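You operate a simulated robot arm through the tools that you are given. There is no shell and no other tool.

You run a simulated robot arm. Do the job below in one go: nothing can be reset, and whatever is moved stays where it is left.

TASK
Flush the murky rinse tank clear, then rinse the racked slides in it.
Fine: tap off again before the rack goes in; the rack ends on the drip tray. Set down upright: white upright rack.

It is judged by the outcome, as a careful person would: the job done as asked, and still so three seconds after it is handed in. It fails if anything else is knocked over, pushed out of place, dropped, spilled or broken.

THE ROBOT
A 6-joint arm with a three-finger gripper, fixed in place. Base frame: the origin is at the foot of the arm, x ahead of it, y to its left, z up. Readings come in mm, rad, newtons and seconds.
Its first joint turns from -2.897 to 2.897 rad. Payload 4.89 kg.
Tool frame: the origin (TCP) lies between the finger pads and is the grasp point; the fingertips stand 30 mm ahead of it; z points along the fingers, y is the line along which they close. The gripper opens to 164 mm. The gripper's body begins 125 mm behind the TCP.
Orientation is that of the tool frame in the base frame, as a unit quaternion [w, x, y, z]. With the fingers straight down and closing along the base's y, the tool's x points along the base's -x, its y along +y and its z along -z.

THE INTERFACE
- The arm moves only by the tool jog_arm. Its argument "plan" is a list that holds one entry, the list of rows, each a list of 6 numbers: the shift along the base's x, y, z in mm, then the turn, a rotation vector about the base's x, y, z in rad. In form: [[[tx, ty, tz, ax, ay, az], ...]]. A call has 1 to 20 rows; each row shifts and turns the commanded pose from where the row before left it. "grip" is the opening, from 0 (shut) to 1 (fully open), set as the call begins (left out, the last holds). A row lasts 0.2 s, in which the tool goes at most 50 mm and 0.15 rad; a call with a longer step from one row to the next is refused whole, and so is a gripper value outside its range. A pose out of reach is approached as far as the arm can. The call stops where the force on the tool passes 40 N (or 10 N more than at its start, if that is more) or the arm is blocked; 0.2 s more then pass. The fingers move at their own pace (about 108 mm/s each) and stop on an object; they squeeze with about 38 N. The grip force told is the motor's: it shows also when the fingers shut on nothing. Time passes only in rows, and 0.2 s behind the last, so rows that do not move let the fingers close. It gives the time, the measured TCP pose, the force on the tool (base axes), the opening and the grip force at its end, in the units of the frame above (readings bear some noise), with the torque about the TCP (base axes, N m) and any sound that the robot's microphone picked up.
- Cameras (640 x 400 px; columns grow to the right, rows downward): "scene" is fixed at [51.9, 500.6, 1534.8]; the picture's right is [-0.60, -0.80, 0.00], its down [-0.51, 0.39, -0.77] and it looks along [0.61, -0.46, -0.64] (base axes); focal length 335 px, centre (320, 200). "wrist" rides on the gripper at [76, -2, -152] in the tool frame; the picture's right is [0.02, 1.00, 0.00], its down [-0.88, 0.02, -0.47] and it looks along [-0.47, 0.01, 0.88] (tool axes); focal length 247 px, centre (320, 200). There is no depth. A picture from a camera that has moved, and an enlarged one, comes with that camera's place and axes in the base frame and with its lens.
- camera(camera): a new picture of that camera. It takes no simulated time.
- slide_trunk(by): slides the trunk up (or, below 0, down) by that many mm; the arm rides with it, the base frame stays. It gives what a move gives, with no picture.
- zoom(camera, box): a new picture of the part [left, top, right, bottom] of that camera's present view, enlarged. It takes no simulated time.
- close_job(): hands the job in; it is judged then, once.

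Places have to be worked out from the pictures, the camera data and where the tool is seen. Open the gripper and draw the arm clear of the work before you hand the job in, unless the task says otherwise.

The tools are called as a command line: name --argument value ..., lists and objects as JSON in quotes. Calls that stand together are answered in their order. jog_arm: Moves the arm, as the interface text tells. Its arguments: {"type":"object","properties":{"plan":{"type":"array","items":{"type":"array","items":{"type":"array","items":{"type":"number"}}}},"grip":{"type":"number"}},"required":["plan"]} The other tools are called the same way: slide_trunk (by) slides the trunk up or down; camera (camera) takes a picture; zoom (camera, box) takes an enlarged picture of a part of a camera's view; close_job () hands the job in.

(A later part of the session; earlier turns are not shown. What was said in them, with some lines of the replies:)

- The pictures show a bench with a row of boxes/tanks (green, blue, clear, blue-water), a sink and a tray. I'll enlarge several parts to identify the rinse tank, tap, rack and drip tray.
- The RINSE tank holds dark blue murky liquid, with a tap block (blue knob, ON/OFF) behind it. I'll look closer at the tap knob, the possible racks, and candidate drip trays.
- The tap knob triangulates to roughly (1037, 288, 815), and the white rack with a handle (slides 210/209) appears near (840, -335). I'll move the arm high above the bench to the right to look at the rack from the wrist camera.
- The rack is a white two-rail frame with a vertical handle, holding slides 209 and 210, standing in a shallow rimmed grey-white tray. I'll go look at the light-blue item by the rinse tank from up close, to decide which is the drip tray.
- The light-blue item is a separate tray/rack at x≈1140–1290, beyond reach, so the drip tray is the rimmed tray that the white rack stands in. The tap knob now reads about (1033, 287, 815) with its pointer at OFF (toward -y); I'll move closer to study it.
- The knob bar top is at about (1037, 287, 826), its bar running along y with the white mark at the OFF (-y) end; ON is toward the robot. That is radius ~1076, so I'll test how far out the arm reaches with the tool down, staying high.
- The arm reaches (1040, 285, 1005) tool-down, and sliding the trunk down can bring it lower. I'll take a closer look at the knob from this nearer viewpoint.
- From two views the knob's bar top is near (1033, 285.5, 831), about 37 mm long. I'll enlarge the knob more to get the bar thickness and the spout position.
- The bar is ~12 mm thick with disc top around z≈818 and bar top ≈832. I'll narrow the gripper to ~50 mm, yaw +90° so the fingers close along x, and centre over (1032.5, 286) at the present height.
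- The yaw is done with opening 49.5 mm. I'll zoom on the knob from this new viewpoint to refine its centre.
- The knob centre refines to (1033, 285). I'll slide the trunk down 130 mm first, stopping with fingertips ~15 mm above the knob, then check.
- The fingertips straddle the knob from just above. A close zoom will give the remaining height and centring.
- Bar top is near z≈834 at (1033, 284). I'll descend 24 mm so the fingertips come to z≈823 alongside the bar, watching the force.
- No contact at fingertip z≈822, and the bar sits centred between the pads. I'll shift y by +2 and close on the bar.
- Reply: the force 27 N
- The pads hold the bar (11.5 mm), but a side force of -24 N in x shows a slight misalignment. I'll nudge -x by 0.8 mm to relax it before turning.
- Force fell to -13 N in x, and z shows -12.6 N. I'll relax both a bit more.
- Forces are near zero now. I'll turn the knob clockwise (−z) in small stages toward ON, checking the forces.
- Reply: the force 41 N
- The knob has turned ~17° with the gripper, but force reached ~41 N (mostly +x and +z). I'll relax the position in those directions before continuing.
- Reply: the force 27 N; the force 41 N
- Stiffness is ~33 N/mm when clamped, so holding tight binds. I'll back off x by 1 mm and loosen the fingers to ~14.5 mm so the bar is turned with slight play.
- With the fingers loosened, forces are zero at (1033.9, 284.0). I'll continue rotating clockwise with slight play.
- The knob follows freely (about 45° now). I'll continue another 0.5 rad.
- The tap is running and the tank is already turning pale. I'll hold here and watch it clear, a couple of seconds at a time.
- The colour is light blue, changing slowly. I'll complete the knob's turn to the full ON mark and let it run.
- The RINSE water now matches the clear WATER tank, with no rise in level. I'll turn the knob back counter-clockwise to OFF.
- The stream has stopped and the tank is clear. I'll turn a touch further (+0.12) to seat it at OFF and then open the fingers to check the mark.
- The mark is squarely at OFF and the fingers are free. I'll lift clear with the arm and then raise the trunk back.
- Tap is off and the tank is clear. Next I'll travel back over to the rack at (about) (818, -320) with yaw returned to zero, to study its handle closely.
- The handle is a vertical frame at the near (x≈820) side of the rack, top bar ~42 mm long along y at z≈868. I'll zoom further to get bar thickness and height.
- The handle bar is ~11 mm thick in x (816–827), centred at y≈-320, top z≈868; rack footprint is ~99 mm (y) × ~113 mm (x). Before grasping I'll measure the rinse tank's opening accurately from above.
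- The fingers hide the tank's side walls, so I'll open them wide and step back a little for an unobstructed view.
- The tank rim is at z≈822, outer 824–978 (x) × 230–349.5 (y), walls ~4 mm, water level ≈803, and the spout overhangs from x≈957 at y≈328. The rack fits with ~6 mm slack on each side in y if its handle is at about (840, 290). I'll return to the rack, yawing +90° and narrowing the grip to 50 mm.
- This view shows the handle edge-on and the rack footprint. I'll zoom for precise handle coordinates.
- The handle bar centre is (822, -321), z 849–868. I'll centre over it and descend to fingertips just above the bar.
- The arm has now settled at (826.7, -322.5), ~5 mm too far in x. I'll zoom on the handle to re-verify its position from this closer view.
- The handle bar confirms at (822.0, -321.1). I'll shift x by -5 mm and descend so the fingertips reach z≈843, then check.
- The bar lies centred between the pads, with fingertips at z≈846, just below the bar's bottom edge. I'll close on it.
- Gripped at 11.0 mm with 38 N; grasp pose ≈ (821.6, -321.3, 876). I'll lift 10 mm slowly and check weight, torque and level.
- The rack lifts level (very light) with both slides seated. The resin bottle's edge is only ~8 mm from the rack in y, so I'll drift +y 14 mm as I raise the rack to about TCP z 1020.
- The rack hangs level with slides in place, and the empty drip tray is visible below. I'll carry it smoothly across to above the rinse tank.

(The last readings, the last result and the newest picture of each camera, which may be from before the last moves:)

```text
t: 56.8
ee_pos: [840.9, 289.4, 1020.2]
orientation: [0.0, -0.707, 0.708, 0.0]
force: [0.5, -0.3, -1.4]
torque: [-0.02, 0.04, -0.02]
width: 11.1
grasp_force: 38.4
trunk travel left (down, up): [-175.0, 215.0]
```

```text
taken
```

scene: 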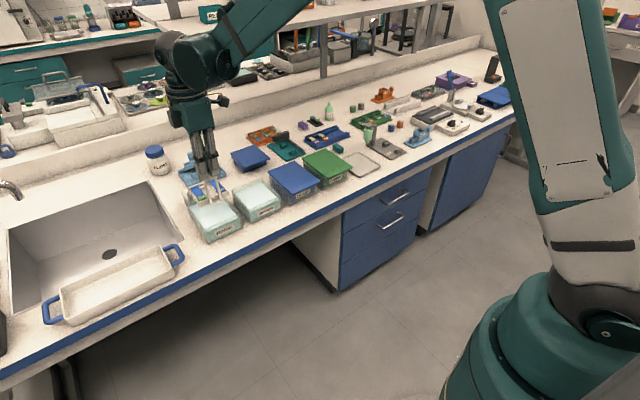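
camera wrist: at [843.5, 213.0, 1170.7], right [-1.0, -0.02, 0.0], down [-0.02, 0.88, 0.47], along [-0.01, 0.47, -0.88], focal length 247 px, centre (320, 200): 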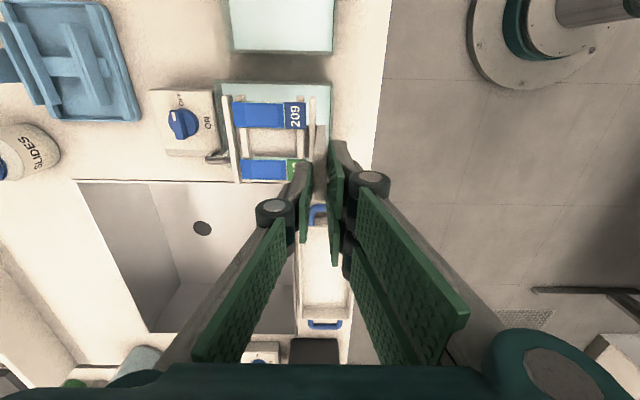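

The rack is above the rinse tank at (841, 289.4). I'll zoom to check the rack against the tank rim, and the tap knob.

zoom --camera "wrist" --box '[140, 70, 340, 200]'

zoom --camera "scene" --box '[170, 150, 260, 250]'

```text
3.08 times, centred on (240, 135) of wrist
camera zoom: at [843.5, 213.0, 1170.7], right [-1.0, -0.02, 0.0], down [-0.02, 0.88, 0.47], along [-0.01, 0.47, -0.88], focal length 760 px, centre (566, 400)
```

zoom: 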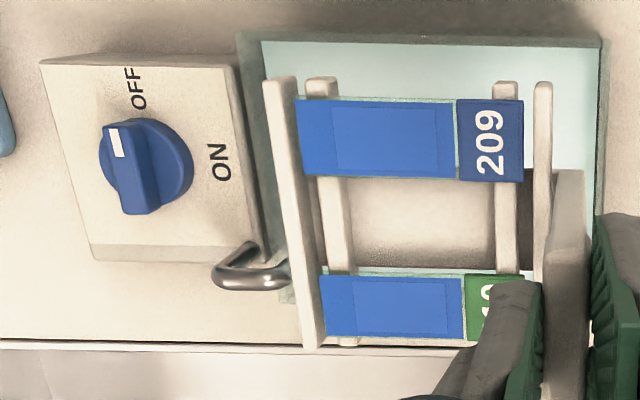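

```text
4.00 times, centred on (215, 200) of scene
camera zoom: at [51.9, 500.6, 1534.8], right [-0.6, -0.8, 0.0], down [-0.51, 0.39, -0.77], along [0.61, -0.46, -0.64], focal length 1339 px, centre (740, 200)
```

zoom: 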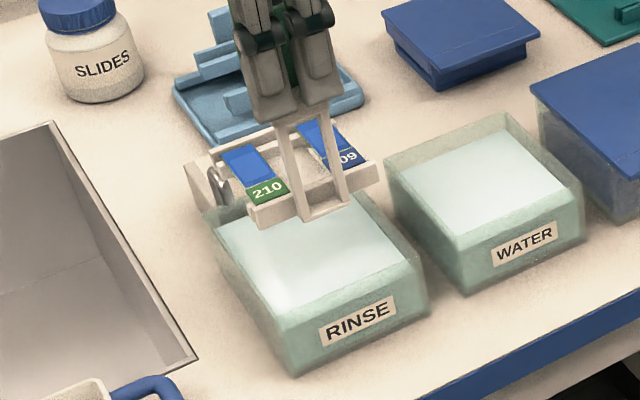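

Alignment looks right: tank centre y≈290 and the rack's centre ≈289.9, with ~5 mm side clearance. I'll lower to just above the rim (TCP ≈ 962) and re-check visually.

jog_arm --plan '[[[0, 0, -3, 0, 0, 0], [0, 0, -6, 0, 0, 0], [0, 0, -9, 0, 0, 0], [0, 0, -10, 0, 0, 0], [0, 0, -10, 0, 0, 0], [0, 0, -9, 0, 0, 0], [0, 0, -7, 0, 0, 0], [0, 0, -4, 0, 0, 0], [0, 0, 0, 0, 0, 0], [0, 0, 0, 0, 0, 0]]]'

zoom --camera "wrist" --box '[190, 60, 350, 210]'

zoom --camera "scene" --box '[175, 165, 255, 245]'

```text
t: 59.0
ee_pos: [839.6, 289.3, 960.2]
orientation: [0.001, -0.706, 0.708, -0.001]
force: [-0.5, -0.1, -1.7]
torque: [-0.06, 0.02, -0.01]
width: 11.5
grasp_force: 37.8
trunk travel left (down, up): [-175.0, 215.0]
```

```text
2.67 times, centred on (270, 135) of wrist
camera zoom: at [841.6, 213.4, 1111.8], right [-1.0, -0.02, 0.0], down [-0.02, 0.88, 0.47], along [-0.01, 0.47, -0.88], focal length 659 px, centre (453, 373)
```

zoom: 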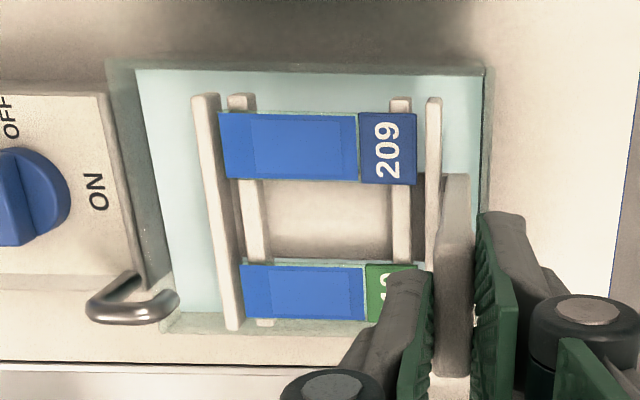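

```text
5.00 times, centred on (215, 205) of scene
camera zoom: at [51.9, 500.6, 1534.8], right [-0.6, -0.8, 0.0], down [-0.51, 0.39, -0.77], along [0.61, -0.46, -0.64], focal length 1674 px, centre (845, 175)
```

zoom: 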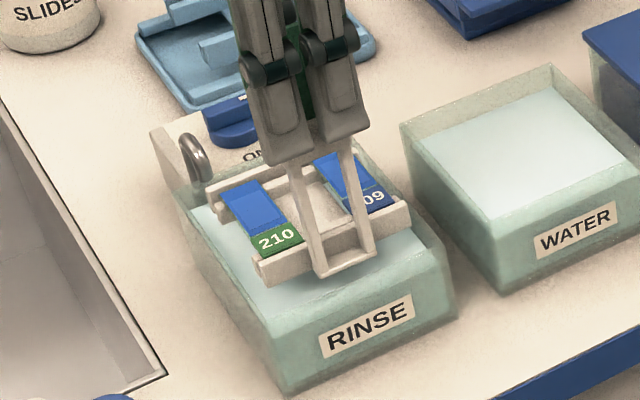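

The rack hovers centred in the tank opening (about 5.4 and 7.6 mm side clearance, clear of the spout). I'll shift +1 mm in y and lower slowly into the water, watching force.

jog_arm --plan '[[[0, 1, -3, 0, 0, 0], [0, 0, -4, 0, 0, 0], [0, 0, -5, 0, 0, 0], [0, 0, -5, 0, 0, 0], [0, 0, -5, 0, 0, 0], [0, 0, -5, 0, 0, 0], [0, 0, -5, 0, 0, 0], [0, 0, -5, 0, 0, 0], [0, 0, -3, 0, 0, 0], [0, 0, 0, 0, 0, 0]]]'

zoom --camera "wrist" --box '[190, 60, 350, 210]'

zoom --camera "scene" --box '[175, 165, 255, 245]'

```text
t: 61.2
ee_pos: [840.5, 291.1, 922.8]
orientation: [0.0, -0.706, 0.708, 0.0]
force: [0.0, 0.6, -1.1]
torque: [0.02, 0.04, -0.02]
width: 11.2
grasp_force: 37.7
trunk travel left (down, up): [-175.0, 215.0]
```

```text
2.67 times, centred on (270, 135) of wrist
camera zoom: at [841.3, 213.2, 1073.0], right [-1.0, -0.02, 0.0], down [-0.02, 0.88, 0.47], along [-0.01, 0.47, -0.88], focal length 659 px, centre (453, 373)
```

zoom: 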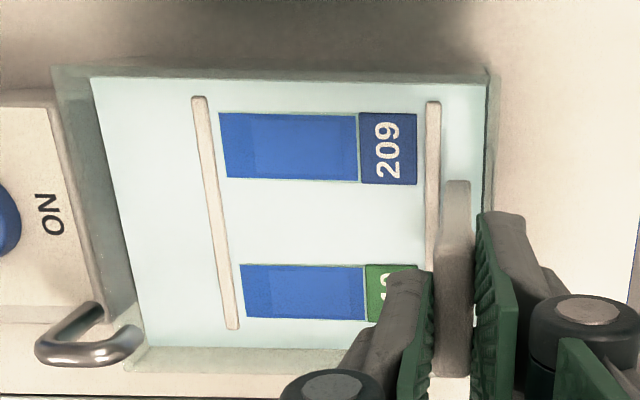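

```text
5.00 times, centred on (215, 205) of scene
camera zoom: at [51.9, 500.6, 1534.8], right [-0.6, -0.8, 0.0], down [-0.51, 0.39, -0.77], along [0.61, -0.46, -0.64], focal length 1674 px, centre (845, 175)
```

zoom: 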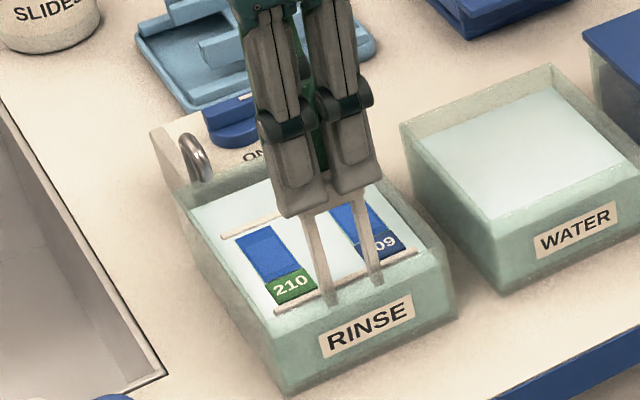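

The slides are just at the surface now, so the water level matches TCP ≈ 923. I'll lower another 32 mm so the slides are well submerged.

jog_arm --plan '[[[0, 0, -3, 0, 0, 0], [0, 0, -4, 0, 0, 0], [0, 0, -5, 0, 0, 0], [0, 0, -5, 0, 0, 0], [0, 0, -5, 0, 0, 0], [0, 0, -4, 0, 0, 0], [0, 0, -3, 0, 0, 0], [0, 0, -2, 0, 0, 0], [0, 0, 0, 0, 0, 0]]]'

zoom --camera "wrist" --box '[190, 60, 350, 210]'

zoom --camera "scene" --box '[175, 165, 255, 245]'

```text
t: 63.2
ee_pos: [838.4, 291.8, 894.3]
orientation: [0.0, -0.706, 0.708, -0.001]
force: [-2.3, -1.2, 29.2]
torque: [-0.06, 0.07, 0.02]
width: 11.5
grasp_force: 37.7
trunk travel left (down, up): [-175.0, 215.0]
```

```text
2.67 times, centred on (270, 135) of wrist
camera zoom: at [839.5, 214.6, 1044.2], right [-1.0, -0.02, 0.0], down [-0.02, 0.88, 0.47], along [-0.01, 0.47, -0.88], focal length 659 px, centre (453, 373)
```

zoom: 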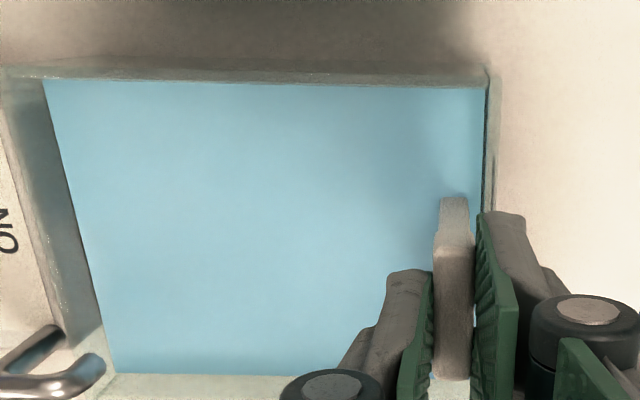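

```text
5.00 times, centred on (215, 205) of scene
camera zoom: at [51.9, 500.6, 1534.8], right [-0.6, -0.8, 0.0], down [-0.51, 0.39, -0.77], along [0.61, -0.46, -0.64], focal length 1674 px, centre (845, 175)
```

zoom: 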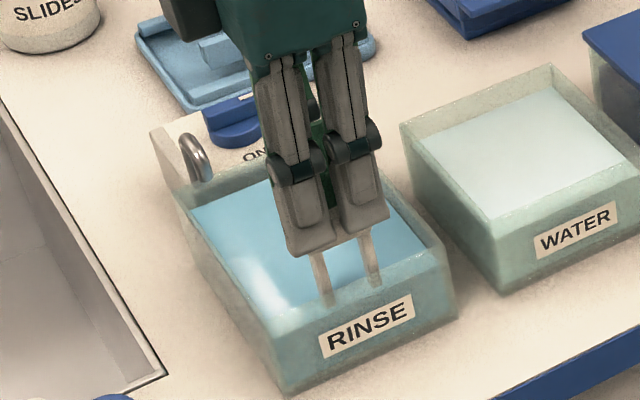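

The rack just touched the tank floor (29 N up) and the dye is coming off into the water, so the slides are submerged. I'll raise 5 mm to take off the contact force and let it soak with a gentle bob.

jog_arm --plan '[[[0, 0, 2, 0, 0, 0], [0, 0, 3, 0, 0, 0], [0, 0, 0, 0, 0, 0], [0, 0, 2, 0, 0, 0], [0, 0, 2, 0, 0, 0], [0, 0, 0, 0, 0, 0], [0, 0, -2, 0, 0, 0], [0, 0, -2, 0, 0, 0], [0, 0, 0, 0, 0, 0], [0, 0, 2, 0, 0, 0], [0, 0, 2, 0, 0, 0], [0, 0, 0, 0, 0, 0], [0, 0, -2, 0, 0, 0], [0, 0, -2, 0, 0, 0], [0, 0, 0, 0, 0, 0], [0, 0, 0, 0, 0, 0], [0, 0, 0, 0, 0, 0], [0, 0, 0, 0, 0, 0]]]'

zoom --camera "wrist" --box '[190, 60, 350, 210]'

zoom --camera "scene" --box '[175, 165, 255, 245]'

```text
t: 67.0
ee_pos: [839.5, 290.6, 894.5]
orientation: [-0.001, -0.707, 0.707, 0.0]
force: [-0.2, 1.0, -1.4]
torque: [-0.01, 0.01, -0.05]
width: 11.3
grasp_force: 38.2
trunk travel left (down, up): [-175.0, 215.0]
```

```text
2.67 times, centred on (270, 135) of wrist
camera zoom: at [841.3, 214.1, 1046.5], right [-1.0, -0.02, 0.0], down [-0.02, 0.88, 0.47], along [-0.01, 0.47, -0.88], focal length 659 px, centre (453, 373)
```

zoom: 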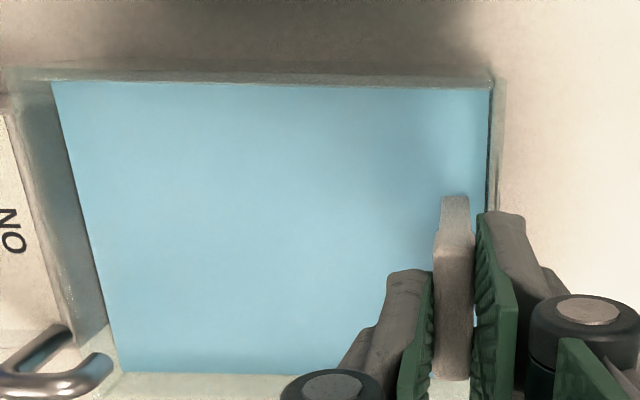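

```text
5.00 times, centred on (215, 205) of scene
camera zoom: at [51.9, 500.6, 1534.8], right [-0.6, -0.8, 0.0], down [-0.51, 0.39, -0.77], along [0.61, -0.46, -0.64], focal length 1674 px, centre (845, 175)
```

zoom: 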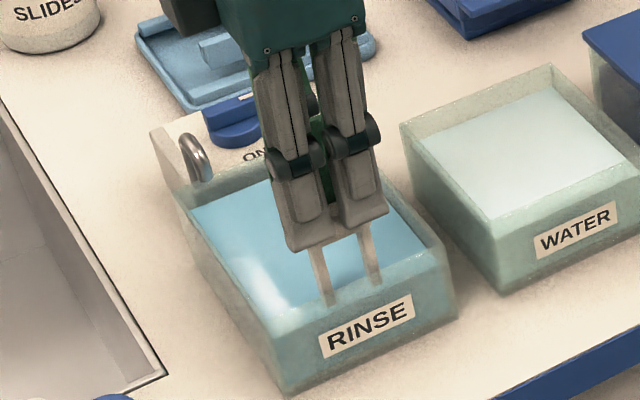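

No contact force now and the slides remain submerged. I'll soak ~3 more seconds, then raise slowly so that water drains back into the tank.

jog_arm --plan '[[[0, 0, 0, 0, 0, 0], [0, 0, 2, 0, 0, 0], [0, 0, 2, 0, 0, 0], [0, 0, 0, 0, 0, 0], [0, 0, -2, 0, 0, 0], [0, 0, -2, 0, 0, 0], [0, 0, 0, 0, 0, 0], [0, 0, 0, 0, 0, 0], [0, 0, 0, 0, 0, 0], [0, 0, 0, 0, 0, 0], [0, 0, 0, 0, 0, 0], [0, 0, 0, 0, 0, 0], [0, 0, 0, 0, 0, 0], [0, 0, 0, 0, 0, 0]]]'

jog_arm --plan '[[[0, 0, 2, 0, 0, 0], [0, 0, 3, 0, 0, 0], [0, 0, 4, 0, 0, 0], [0, 0, 5, 0, 0, 0], [0, 0, 5, 0, 0, 0], [0, 0, 5, 0, 0, 0], [0, 0, 5, 0, 0, 0], [0, 0, 5, 0, 0, 0], [0, 0, 5, 0, 0, 0], [0, 0, 5, 0, 0, 0], [0, 0, 5, 0, 0, 0], [0, 0, 5, 0, 0, 0], [0, 0, 5, 0, 0, 0], [0, 0, 5, 0, 0, 0], [0, 0, 4, 0, 0, 0], [0, 0, 2, 0, 0, 0], [0, 0, 0, 0, 0, 0]]]'

zoom --camera "wrist" --box '[190, 60, 350, 210]'

zoom --camera "scene" --box '[175, 155, 255, 235]'

```text
t: 70.0
ee_pos: [839.4, 290.7, 894.8]
orientation: [0.0, -0.706, 0.708, 0.0]
force: [0.6, 0.3, -0.5]
torque: [-0.04, 0.05, 0.03]
width: 11.2
grasp_force: 37.7
trunk travel left (down, up): [-175.0, 215.0]
```

```text
t: 73.6
ee_pos: [838.8, 289.8, 967.8]
orientation: [0.0, -0.706, 0.708, -0.001]
force: [-0.1, 1.2, -1.3]
torque: [0.03, 0.05, -0.03]
width: 11.4
grasp_force: 37.9
trunk travel left (down, up): [-175.0, 215.0]
```

```text
2.67 times, centred on (270, 135) of wrist
camera zoom: at [840.3, 213.2, 1117.9], right [-1.0, -0.02, 0.0], down [-0.02, 0.88, 0.47], along [-0.01, 0.47, -0.88], focal length 659 px, centre (453, 373)
```

zoom: 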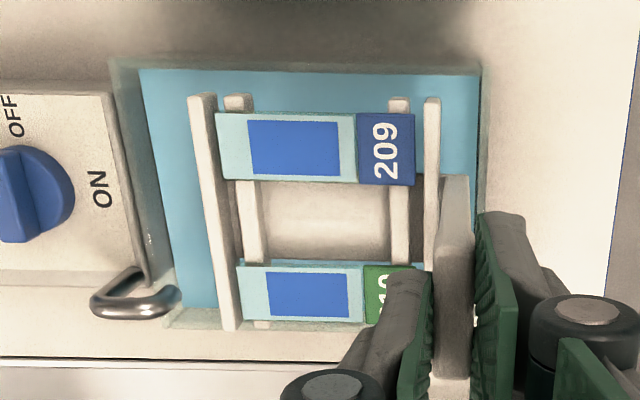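

```text
5.00 times, centred on (215, 195) of scene
camera zoom: at [51.9, 500.6, 1534.8], right [-0.6, -0.8, 0.0], down [-0.51, 0.39, -0.77], along [0.61, -0.46, -0.64], focal length 1674 px, centre (845, 225)
```

zoom: 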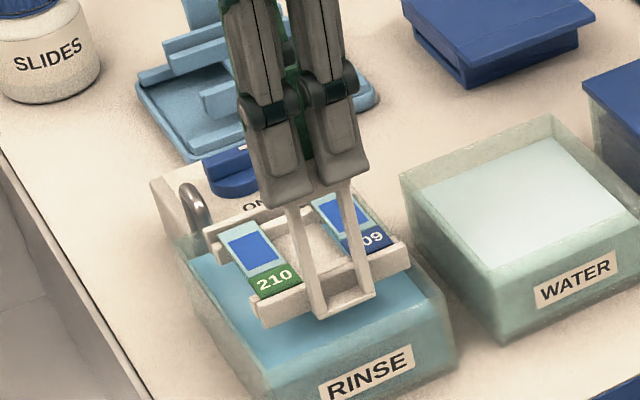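

The slides came out rinsed: clear surroundings with the blue specimen squares, both still seated. I'll let it drip briefly over the tank, then raise to travel height.

jog_arm --plan '[[[0, 0, 0, 0, 0, 0], [0, 0, 0, 0, 0, 0], [0, 0, 0, 0, 0, 0], [0, 0, 0, 0, 0, 0], [0, 0, 0, 0, 0, 0], [0, 0, 0, 0, 0, 0], [0, 0, 0, 0, 0, 0], [0, 0, 0, 0, 0, 0], [0, 0, 3, 0, 0, 0], [0, 0, 6, 0, 0, 0], [0, 0, 9, 0, 0, 0], [0, 0, 10, 0, 0, 0], [0, 0, 10, 0, 0, 0], [0, 0, 8, 0, 0, 0], [0, 0, 5, 0, 0, 0], [0, 0, 3, 0, 0, 0], [0, 0, 0, 0, 0, 0]]]'

jog_arm --plan '[[[0, -8, 0, 0, 0, 0], [-1, -16, 0, 0, 0, 0], [-1, -24, 0, 0, 0, 0], [-1, -30, 0, 0, 0, 0], [-1, -34, 0, 0, 0, 0], [-1, -36, 0, 0, 0, 0], [-1, -36, 0, 0, 0, 0], [-1, -36, 0, 0, 0, 0], [-1, -36, 0, 0, 0, 0], [-1, -36, 0, 0, 0, 0], [-1, -36, 0, 0, 0, 0], [-1, -36, 0, 0, 0, 0], [-1, -36, 0, 0, 0, 0], [-1, -36, 0, 0, 0, 0], [-1, -36, 0, 0, 0, 0], [-1, -36, 0, 0, 0, 0], [-1, -34, 0, 0, 0, 0], [-1, -28, 0, 0, 0, 0], [-0.8, -18, 0, 0, 0, 0], [0, -10, 0, 0, 0, 0]]]'

jog_arm --plan '[[[0, 0, 0, 0, 0, 0], [0, 0, 0, 0, 0, 0], [0, 0, 0, 0, 0, 0]]]'

zoom --camera "wrist" --box '[195, 50, 395, 230]'

camera --camera "scene"

```text
t: 77.2
ee_pos: [839.7, 289.0, 1020.4]
orientation: [0.0, -0.707, 0.707, 0.0]
force: [1.6, -0.8, -1.1]
torque: [0.0, 0.04, 0.03]
width: 11.6
grasp_force: 38.4
trunk travel left (down, up): [-175.0, 215.0]
```

```text
t: 81.4
ee_pos: [821.6, -306.1, 1019.9]
orientation: [0.0, -0.706, 0.708, 0.001]
force: [0.6, -1.2, -0.6]
torque: [0.02, -0.01, 0.02]
width: 11.4
grasp_force: 38.1
trunk travel left (down, up): [-175.0, 215.0]
```

```text
t: 82.2
ee_pos: [821.4, -305.9, 1021.1]
orientation: [-0.001, -0.707, 0.708, -0.001]
force: [-0.4, -0.2, -0.8]
torque: [0.0, 0.05, -0.01]
width: 11.2
grasp_force: 38.3
trunk travel left (down, up): [-175.0, 215.0]
```

```text
2.22 times, centred on (295, 140) of wrist
camera zoom: at [823.0, -382.7, 1171.7], right [-1.0, -0.02, 0.0], down [-0.02, 0.88, 0.47], along [-0.01, 0.47, -0.88], focal length 549 px, centre (376, 333)
```

zoom: 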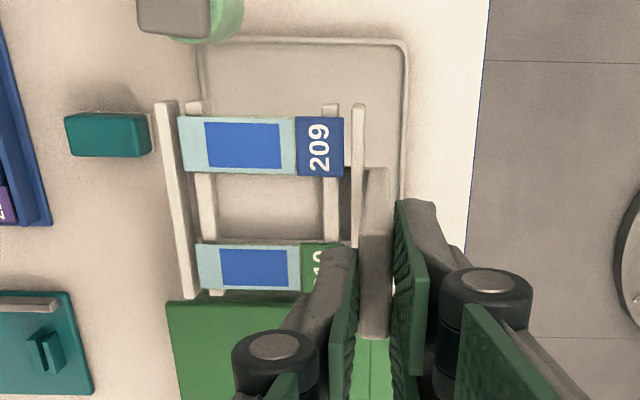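

```text
taken
```

scene: 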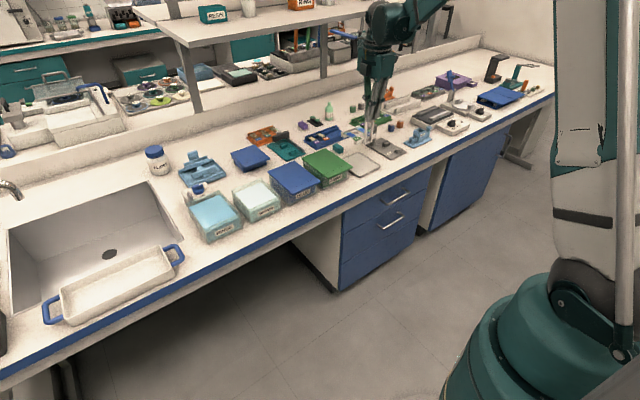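

The rack's image in the wrist view is the same as before the dip, so nothing slipped. I'll descend over the drip tray along the reverse of the lift path to 12 mm above the seat.

jog_arm --plan '[[[0, 0, -3, 0, 0, 0], [0, 0, -6, 0, 0, 0], [0, 0, -10, 0, 0, 0], [0, 0, -14, 0, 0, 0], [0, 0, -16, 0, 0, 0], [0, 0, -16, 0, 0, 0], [0, 0, -16, 0, 0, 0], [0, 0, -14, 0, 0, 0], [0, 0, -10, 0, 0, 0], [0, 0, -5, 0, 0, 0], [0, -2, -8, 0, 0, 0], [0, -4, -6, 0, 0, 0], [0, -5, -5, 0, 0, 0], [0, -3, -3, 0, 0, 0], [0, 0, 0, 0, 0, 0], [0, 0, 0, 0, 0, 0]]]'

zoom --camera "wrist" --box '[195, 50, 395, 230]'

zoom --camera "scene" --box '[330, 110, 410, 190]'

```text
t: 85.6
ee_pos: [819.2, -320.4, 889.5]
orientation: [0.0, -0.706, 0.708, 0.0]
force: [-0.2, 9.4, 27.7]
torque: [0.29, -0.03, 0.11]
width: 11.3
grasp_force: 38.4
trunk travel left (down, up): [-175.0, 215.0]
```

```text
2.22 times, centred on (295, 140) of wrist
camera zoom: at [821.8, -397.7, 1039.9], right [-1.0, -0.02, 0.0], down [-0.02, 0.88, 0.47], along [-0.01, 0.47, -0.88], focal length 549 px, centre (376, 333)
```

zoom: 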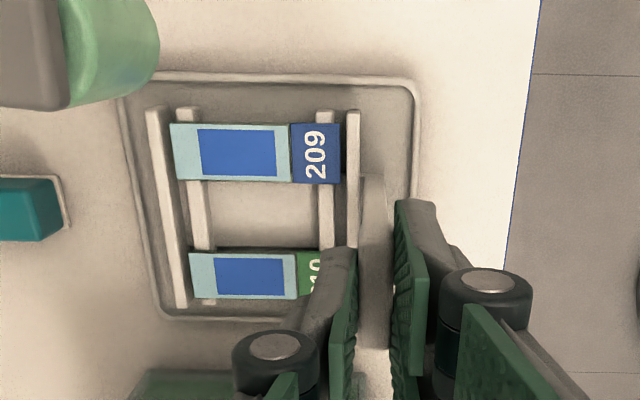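

```text
5.00 times, centred on (370, 150) of scene
camera zoom: at [51.9, 500.6, 1534.8], right [-0.6, -0.8, 0.0], down [-0.51, 0.39, -0.77], along [0.61, -0.46, -0.64], focal length 1674 px, centre (70, 450)
```

zoom: 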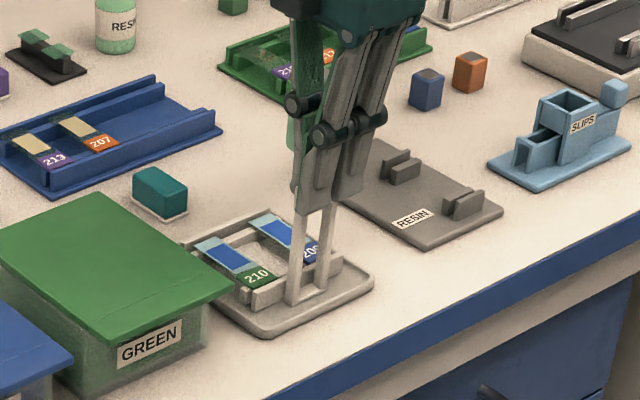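

Unexpected contact: 28 N upward and 9 N in +y at TCP z≈889, about 12 mm higher than the original seat. I'll look closely before doing anything else.

zoom --camera "scene" --box '[345, 135, 390, 180]'

zoom --camera "wrist" --box '[230, 75, 310, 135]'

zoom --camera "wrist" --box '[230, 130, 390, 230]'

camera --camera "wrist"

```text
8.89 times, centred on (368, 158) of scene
camera zoom: at [51.9, 500.6, 1534.8], right [-0.6, -0.8, 0.0], down [-0.51, 0.39, -0.77], along [0.61, -0.46, -0.64], focal length 2976 px, centre (-102, 578)
```

zoom: 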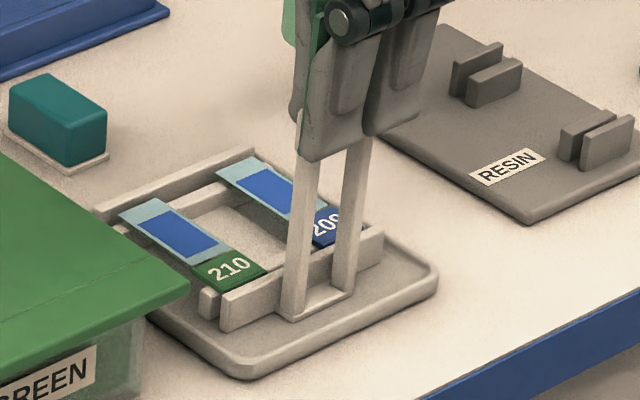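

```text
6.67 times, centred on (270, 105) of wrist
camera zoom: at [821.8, -397.7, 1039.9], right [-1.0, -0.02, 0.0], down [-0.02, 0.88, 0.47], along [-0.01, 0.47, -0.88], focal length 1646 px, centre (653, 833)
```

zoom: 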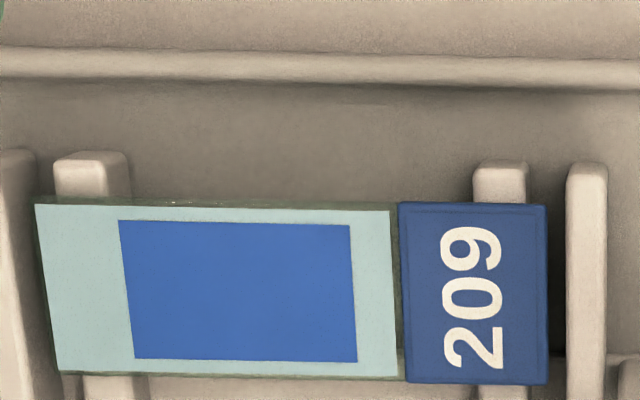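

```text
4.00 times, centred on (310, 180) of wrist
camera zoom: at [821.8, -397.7, 1039.9], right [-1.0, -0.02, 0.0], down [-0.02, 0.88, 0.47], along [-0.01, 0.47, -0.88], focal length 988 px, centre (360, 280)
```

zoom: 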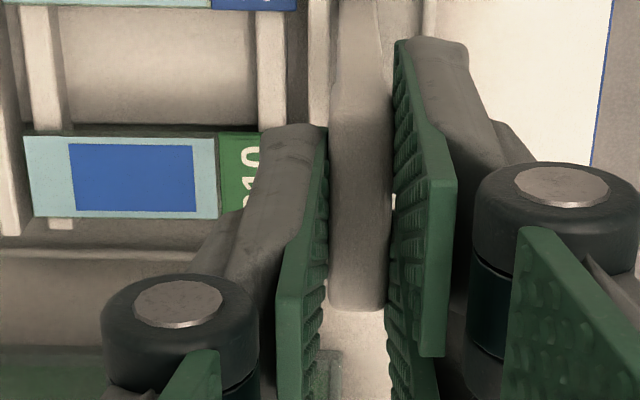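

```text
taken
camera wrist: at [821.8, -397.7, 1039.9], right [-1.0, -0.02, 0.0], down [-0.02, 0.88, 0.47], along [-0.01, 0.47, -0.88], focal length 247 px, centre (320, 200)
```

wrist: 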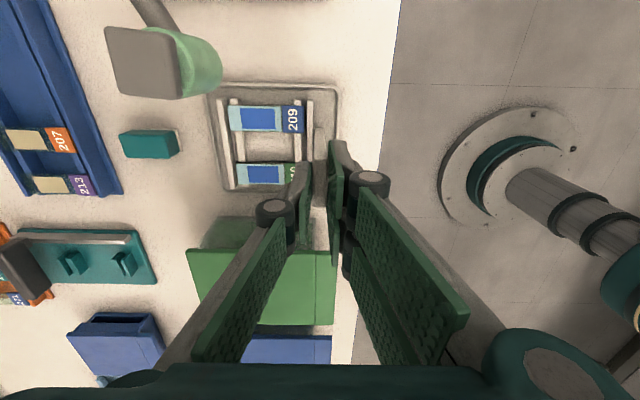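

Analysis: in the air the rack had pitched a bit in the grip (far end down), so it touched down early; now it stands flat and upright in the drip tray at its original place (bar top z≈869, rail end y≈-370), with the gripper pressing down. I'll relieve the pressing force first.

jog_arm --plan '[[[0, 0.3, 1.0, 0, 0, 0], [0, 0.3, 0.8, 0, 0, 0], [0, 0, 0, 0, 0, 0]]]'

zoom --camera "scene" --box '[345, 135, 390, 180]'

zoom --camera "wrist" --box '[195, 50, 395, 230]'

```text
t: 86.4
ee_pos: [821.0, -320.7, 888.9]
orientation: [0.0, -0.707, 0.708, 0.0]
force: [0.9, 0.4, -1.9]
torque: [-0.05, 0.05, -0.02]
width: 11.2
grasp_force: 38.0
trunk travel left (down, up): [-175.0, 215.0]
```

```text
8.89 times, centred on (368, 158) of scene
camera zoom: at [51.9, 500.6, 1534.8], right [-0.6, -0.8, 0.0], down [-0.51, 0.39, -0.77], along [0.61, -0.46, -0.64], focal length 2976 px, centre (-102, 578)
```

zoom: 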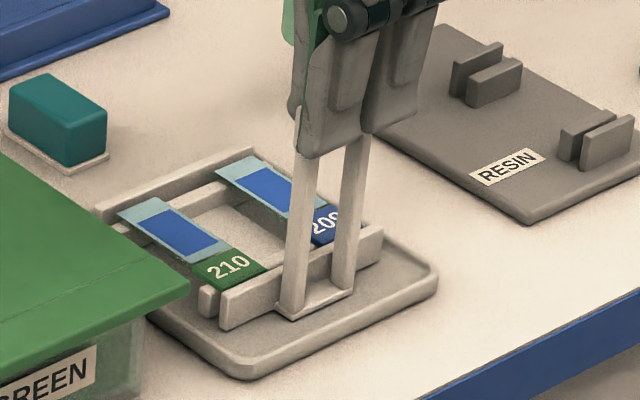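

```text
2.22 times, centred on (295, 140) of wrist
camera zoom: at [823.1, -397.8, 1040.8], right [-1.0, -0.02, 0.0], down [-0.02, 0.88, 0.47], along [-0.01, 0.47, -0.88], focal length 549 px, centre (376, 333)
```

zoom: 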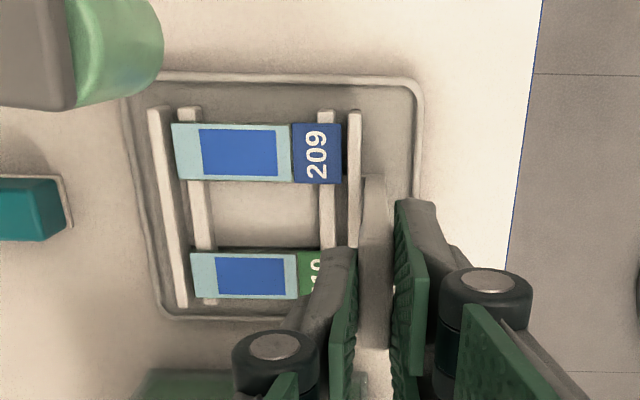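

The force is nearly zero now. I'll settle 0.6 mm down for light contact, then open the fingers.

jog_arm --plan '[[[0, 0, -0.6, 0, 0, 0], [0, 0, 0, 0, 0, 0]]]'

jog_arm --plan '[[[0, 0, 0, 0, 0, 0], [0, 0, 0, 0, 0, 0], [0, 0, 0, 0, 0, 0]]]' --grip 0.3

zoom --camera "scene" --box '[345, 135, 390, 180]'

zoom --camera "wrist" --box '[195, 50, 395, 230]'

```text
t: 87.0
ee_pos: [821.4, -321.9, 889.4]
orientation: [0.001, -0.706, 0.708, 0.0]
force: [0.4, -1.5, 3.9]
torque: [-0.38, -0.02, -0.01]
width: 11.4
grasp_force: 37.8
trunk travel left (down, up): [-175.0, 215.0]
```

```text
t: 87.8
ee_pos: [821.0, -321.0, 888.4]
orientation: [0.0, -0.707, 0.707, 0.0]
force: [0.4, -0.1, -0.3]
torque: [0.02, 0.0, -0.03]
width: 49.2
grasp_force: 0.1
trunk travel left (down, up): [-175.0, 215.0]
```

```text
8.89 times, centred on (368, 158) of scene
camera zoom: at [51.9, 500.6, 1534.8], right [-0.6, -0.8, 0.0], down [-0.51, 0.39, -0.77], along [0.61, -0.46, -0.64], focal length 2976 px, centre (-102, 578)
```

zoom: 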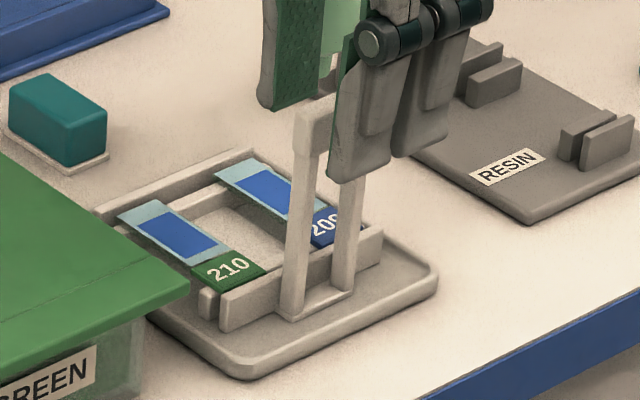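

```text
2.22 times, centred on (295, 140) of wrist
camera zoom: at [823.0, -397.5, 1039.8], right [-1.0, -0.02, 0.0], down [-0.02, 0.88, 0.47], along [-0.01, 0.47, -0.88], focal length 549 px, centre (376, 333)
```

zoom: 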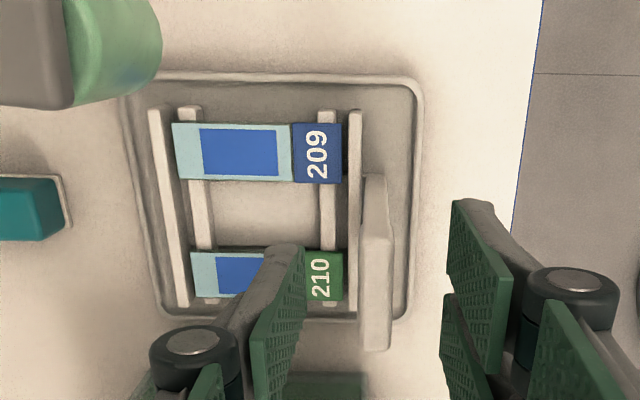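

The rack stands upright in the drip tray, slides 209 and 210 in place, fingers free. I'll raise the gripper straight up and draw away from the work.

jog_arm --plan '[[[0, 0, 4, 0, 0, 0], [0, 0, 8, 0, 0, 0], [0, 0, 14, 0, 0, 0], [0, 0, 20, 0, 0, 0], [0, 0, 25, 0, 0, 0], [0, 0, 30, 0, 0, 0], [0, 0, 30, 0, 0, 0], [0, 0, 30, 0, 0, 0], [0, 0, 20, 0, 0, 0], [-20, 0, 10, 0, 0, 0], [-35, 15, 10, 0, 0, 0], [-40, 20, 0, 0, 0, 0], [-40, 20, 0, 0, 0, 0], [-35, 20, 0, 0, 0, 0], [0, 0, 0, 0, 0, 0], [0, 0, 0, 0, 0, 0]]]'

camera --camera "scene"

zoom --camera "scene" --box '[330, 110, 410, 190]'

zoom --camera "scene" --box '[160, 140, 280, 250]'

camera --camera "wrist"

```text
t: 91.2
ee_pos: [648.4, -244.4, 1091.3]
orientation: [-0.001, -0.707, 0.707, 0.0]
force: [-0.9, 0.7, -0.2]
torque: [-0.03, -0.06, 0.01]
width: 49.4
grasp_force: 0.0
trunk travel left (down, up): [-175.0, 215.0]
```

```text
taken
```

scene: 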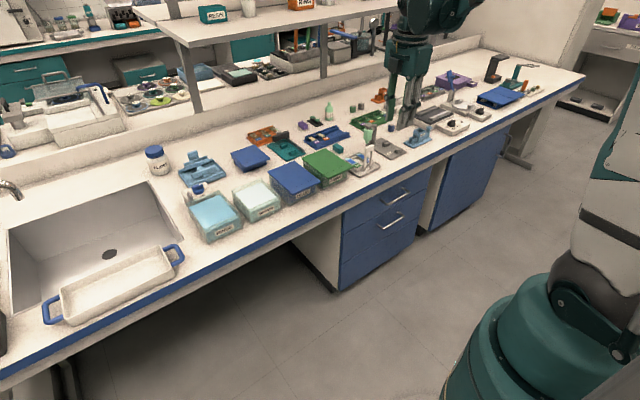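

```text
5.00 times, centred on (370, 150) of scene
camera zoom: at [51.9, 500.6, 1534.8], right [-0.6, -0.8, 0.0], down [-0.51, 0.39, -0.77], along [0.61, -0.46, -0.64], focal length 1674 px, centre (70, 450)
```

zoom: 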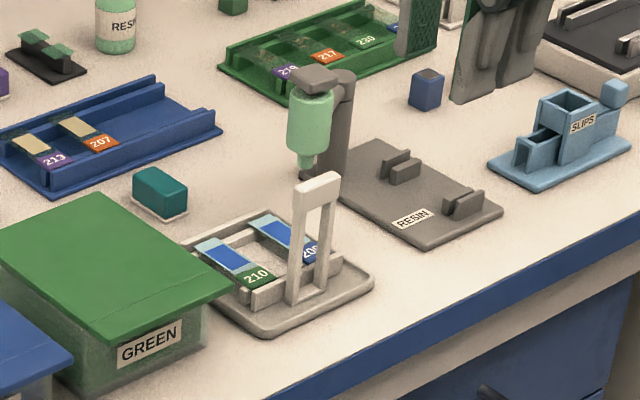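

```text
3.64 times, centred on (220, 195) of scene
camera zoom: at [51.9, 500.6, 1534.8], right [-0.6, -0.8, 0.0], down [-0.51, 0.39, -0.77], along [0.61, -0.46, -0.64], focal length 1217 px, centre (684, 218)
```

zoom: 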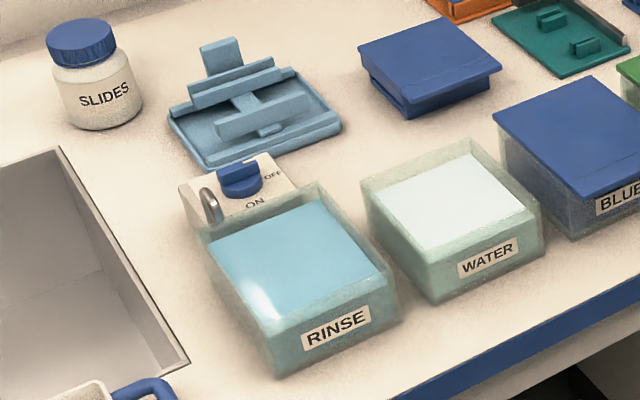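

```text
taken
camera wrist: at [651.4, -321.2, 1240.8], right [-1.0, -0.02, 0.0], down [-0.02, 0.88, 0.47], along [-0.01, 0.47, -0.88], focal length 247 px, centre (320, 200)
```

wrist: 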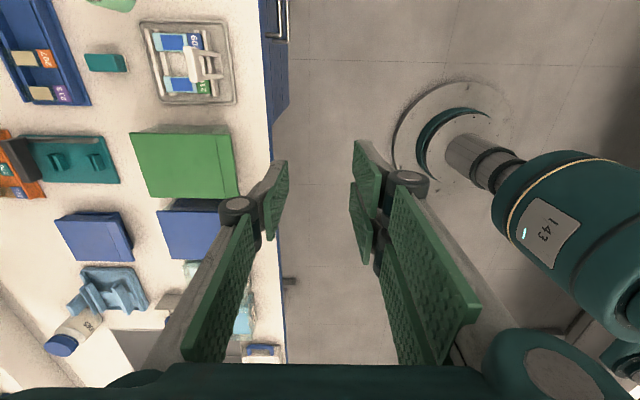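

All is in place: the rack stands upright on the drip tray with both rinsed slides, the tap is at OFF, and nothing else moved. I'll open the gripper fully, well clear of the bench, before handing in.

jog_arm --plan '[[[0, 0, 10, 0, 0, 0], [0, 0, 10, 0, 0, 0], [0, 0, 0, 0, 0, 0], [0, 0, 0, 0, 0, 0], [0, 0, 0, 0, 0, 0]]]' --grip 1.0

zoom --camera "wrist" --box '[130, 10, 250, 110]'

```text
t: 92.4
ee_pos: [649.8, -244.8, 1109.4]
orientation: [0.0, -0.706, 0.708, 0.0]
force: [-0.2, -1.0, -0.3]
torque: [-0.01, -0.02, 0.01]
width: 163.8
grasp_force: 0.3
trunk travel left (down, up): [-175.0, 215.0]
```

```text
4.00 times, centred on (190, 60) of wrist
camera zoom: at [651.9, -321.9, 1260.2], right [-1.0, -0.02, 0.0], down [-0.02, 0.88, 0.47], along [-0.01, 0.47, -0.88], focal length 988 px, centre (840, 760)
```

zoom: 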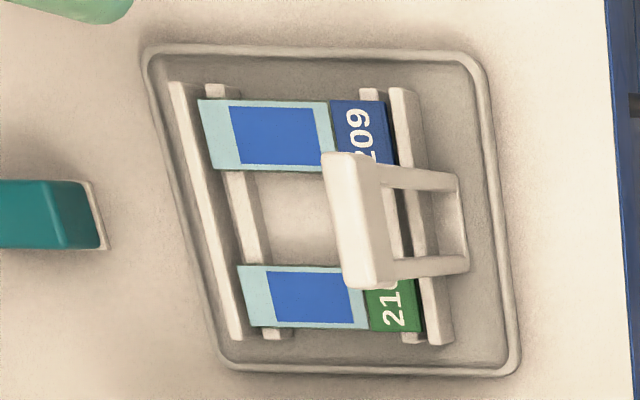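

The close view confirms the rack sits flat inside the drip tray with both slides seated, the gripper is open and the arm is clear. Handing the job in.

close_job

```text
The job is handed in.
```

The rinse tank was flushed clear, the tap was turned back off, and the slides were then rinsed. The white rack now stands upright on the drip tray with slides 209 and 210 still seated. The job is handed in, but I have no result from the judging yet.

- **Flush:** I turned the tap on until the rinse water matched the clear WATER tank. I then turned the knob back to the OFF mark, and the stream stopped before the rack went near the tank.
- **Rinse:** the slides were under water for about 7 seconds. They came out with only the blue specimen squares showing. The dye they shed has tinted the rinse water pale blue again; I left it that way, since no second flush was asked for.
- **Rack handling:** in the air the rack tilted in the grip, far end down by roughly 14°. It touched the tank floor with about 29 N, and met the drip tray about 12 mm early with about 28 N. No slide shifted, and I took the load off before letting go.
- **Which tray:** I took the drip tray to be the shallow rimmed tray the rack started on. The light-blue tray by the tap already holds something and is out of reach. The white tray with blue handles by the sink looked like something else and was mostly beyond reach.

Nothing else on the bench looked moved or knocked in the final pictures. The gripper is open and the arm is clear of the work.
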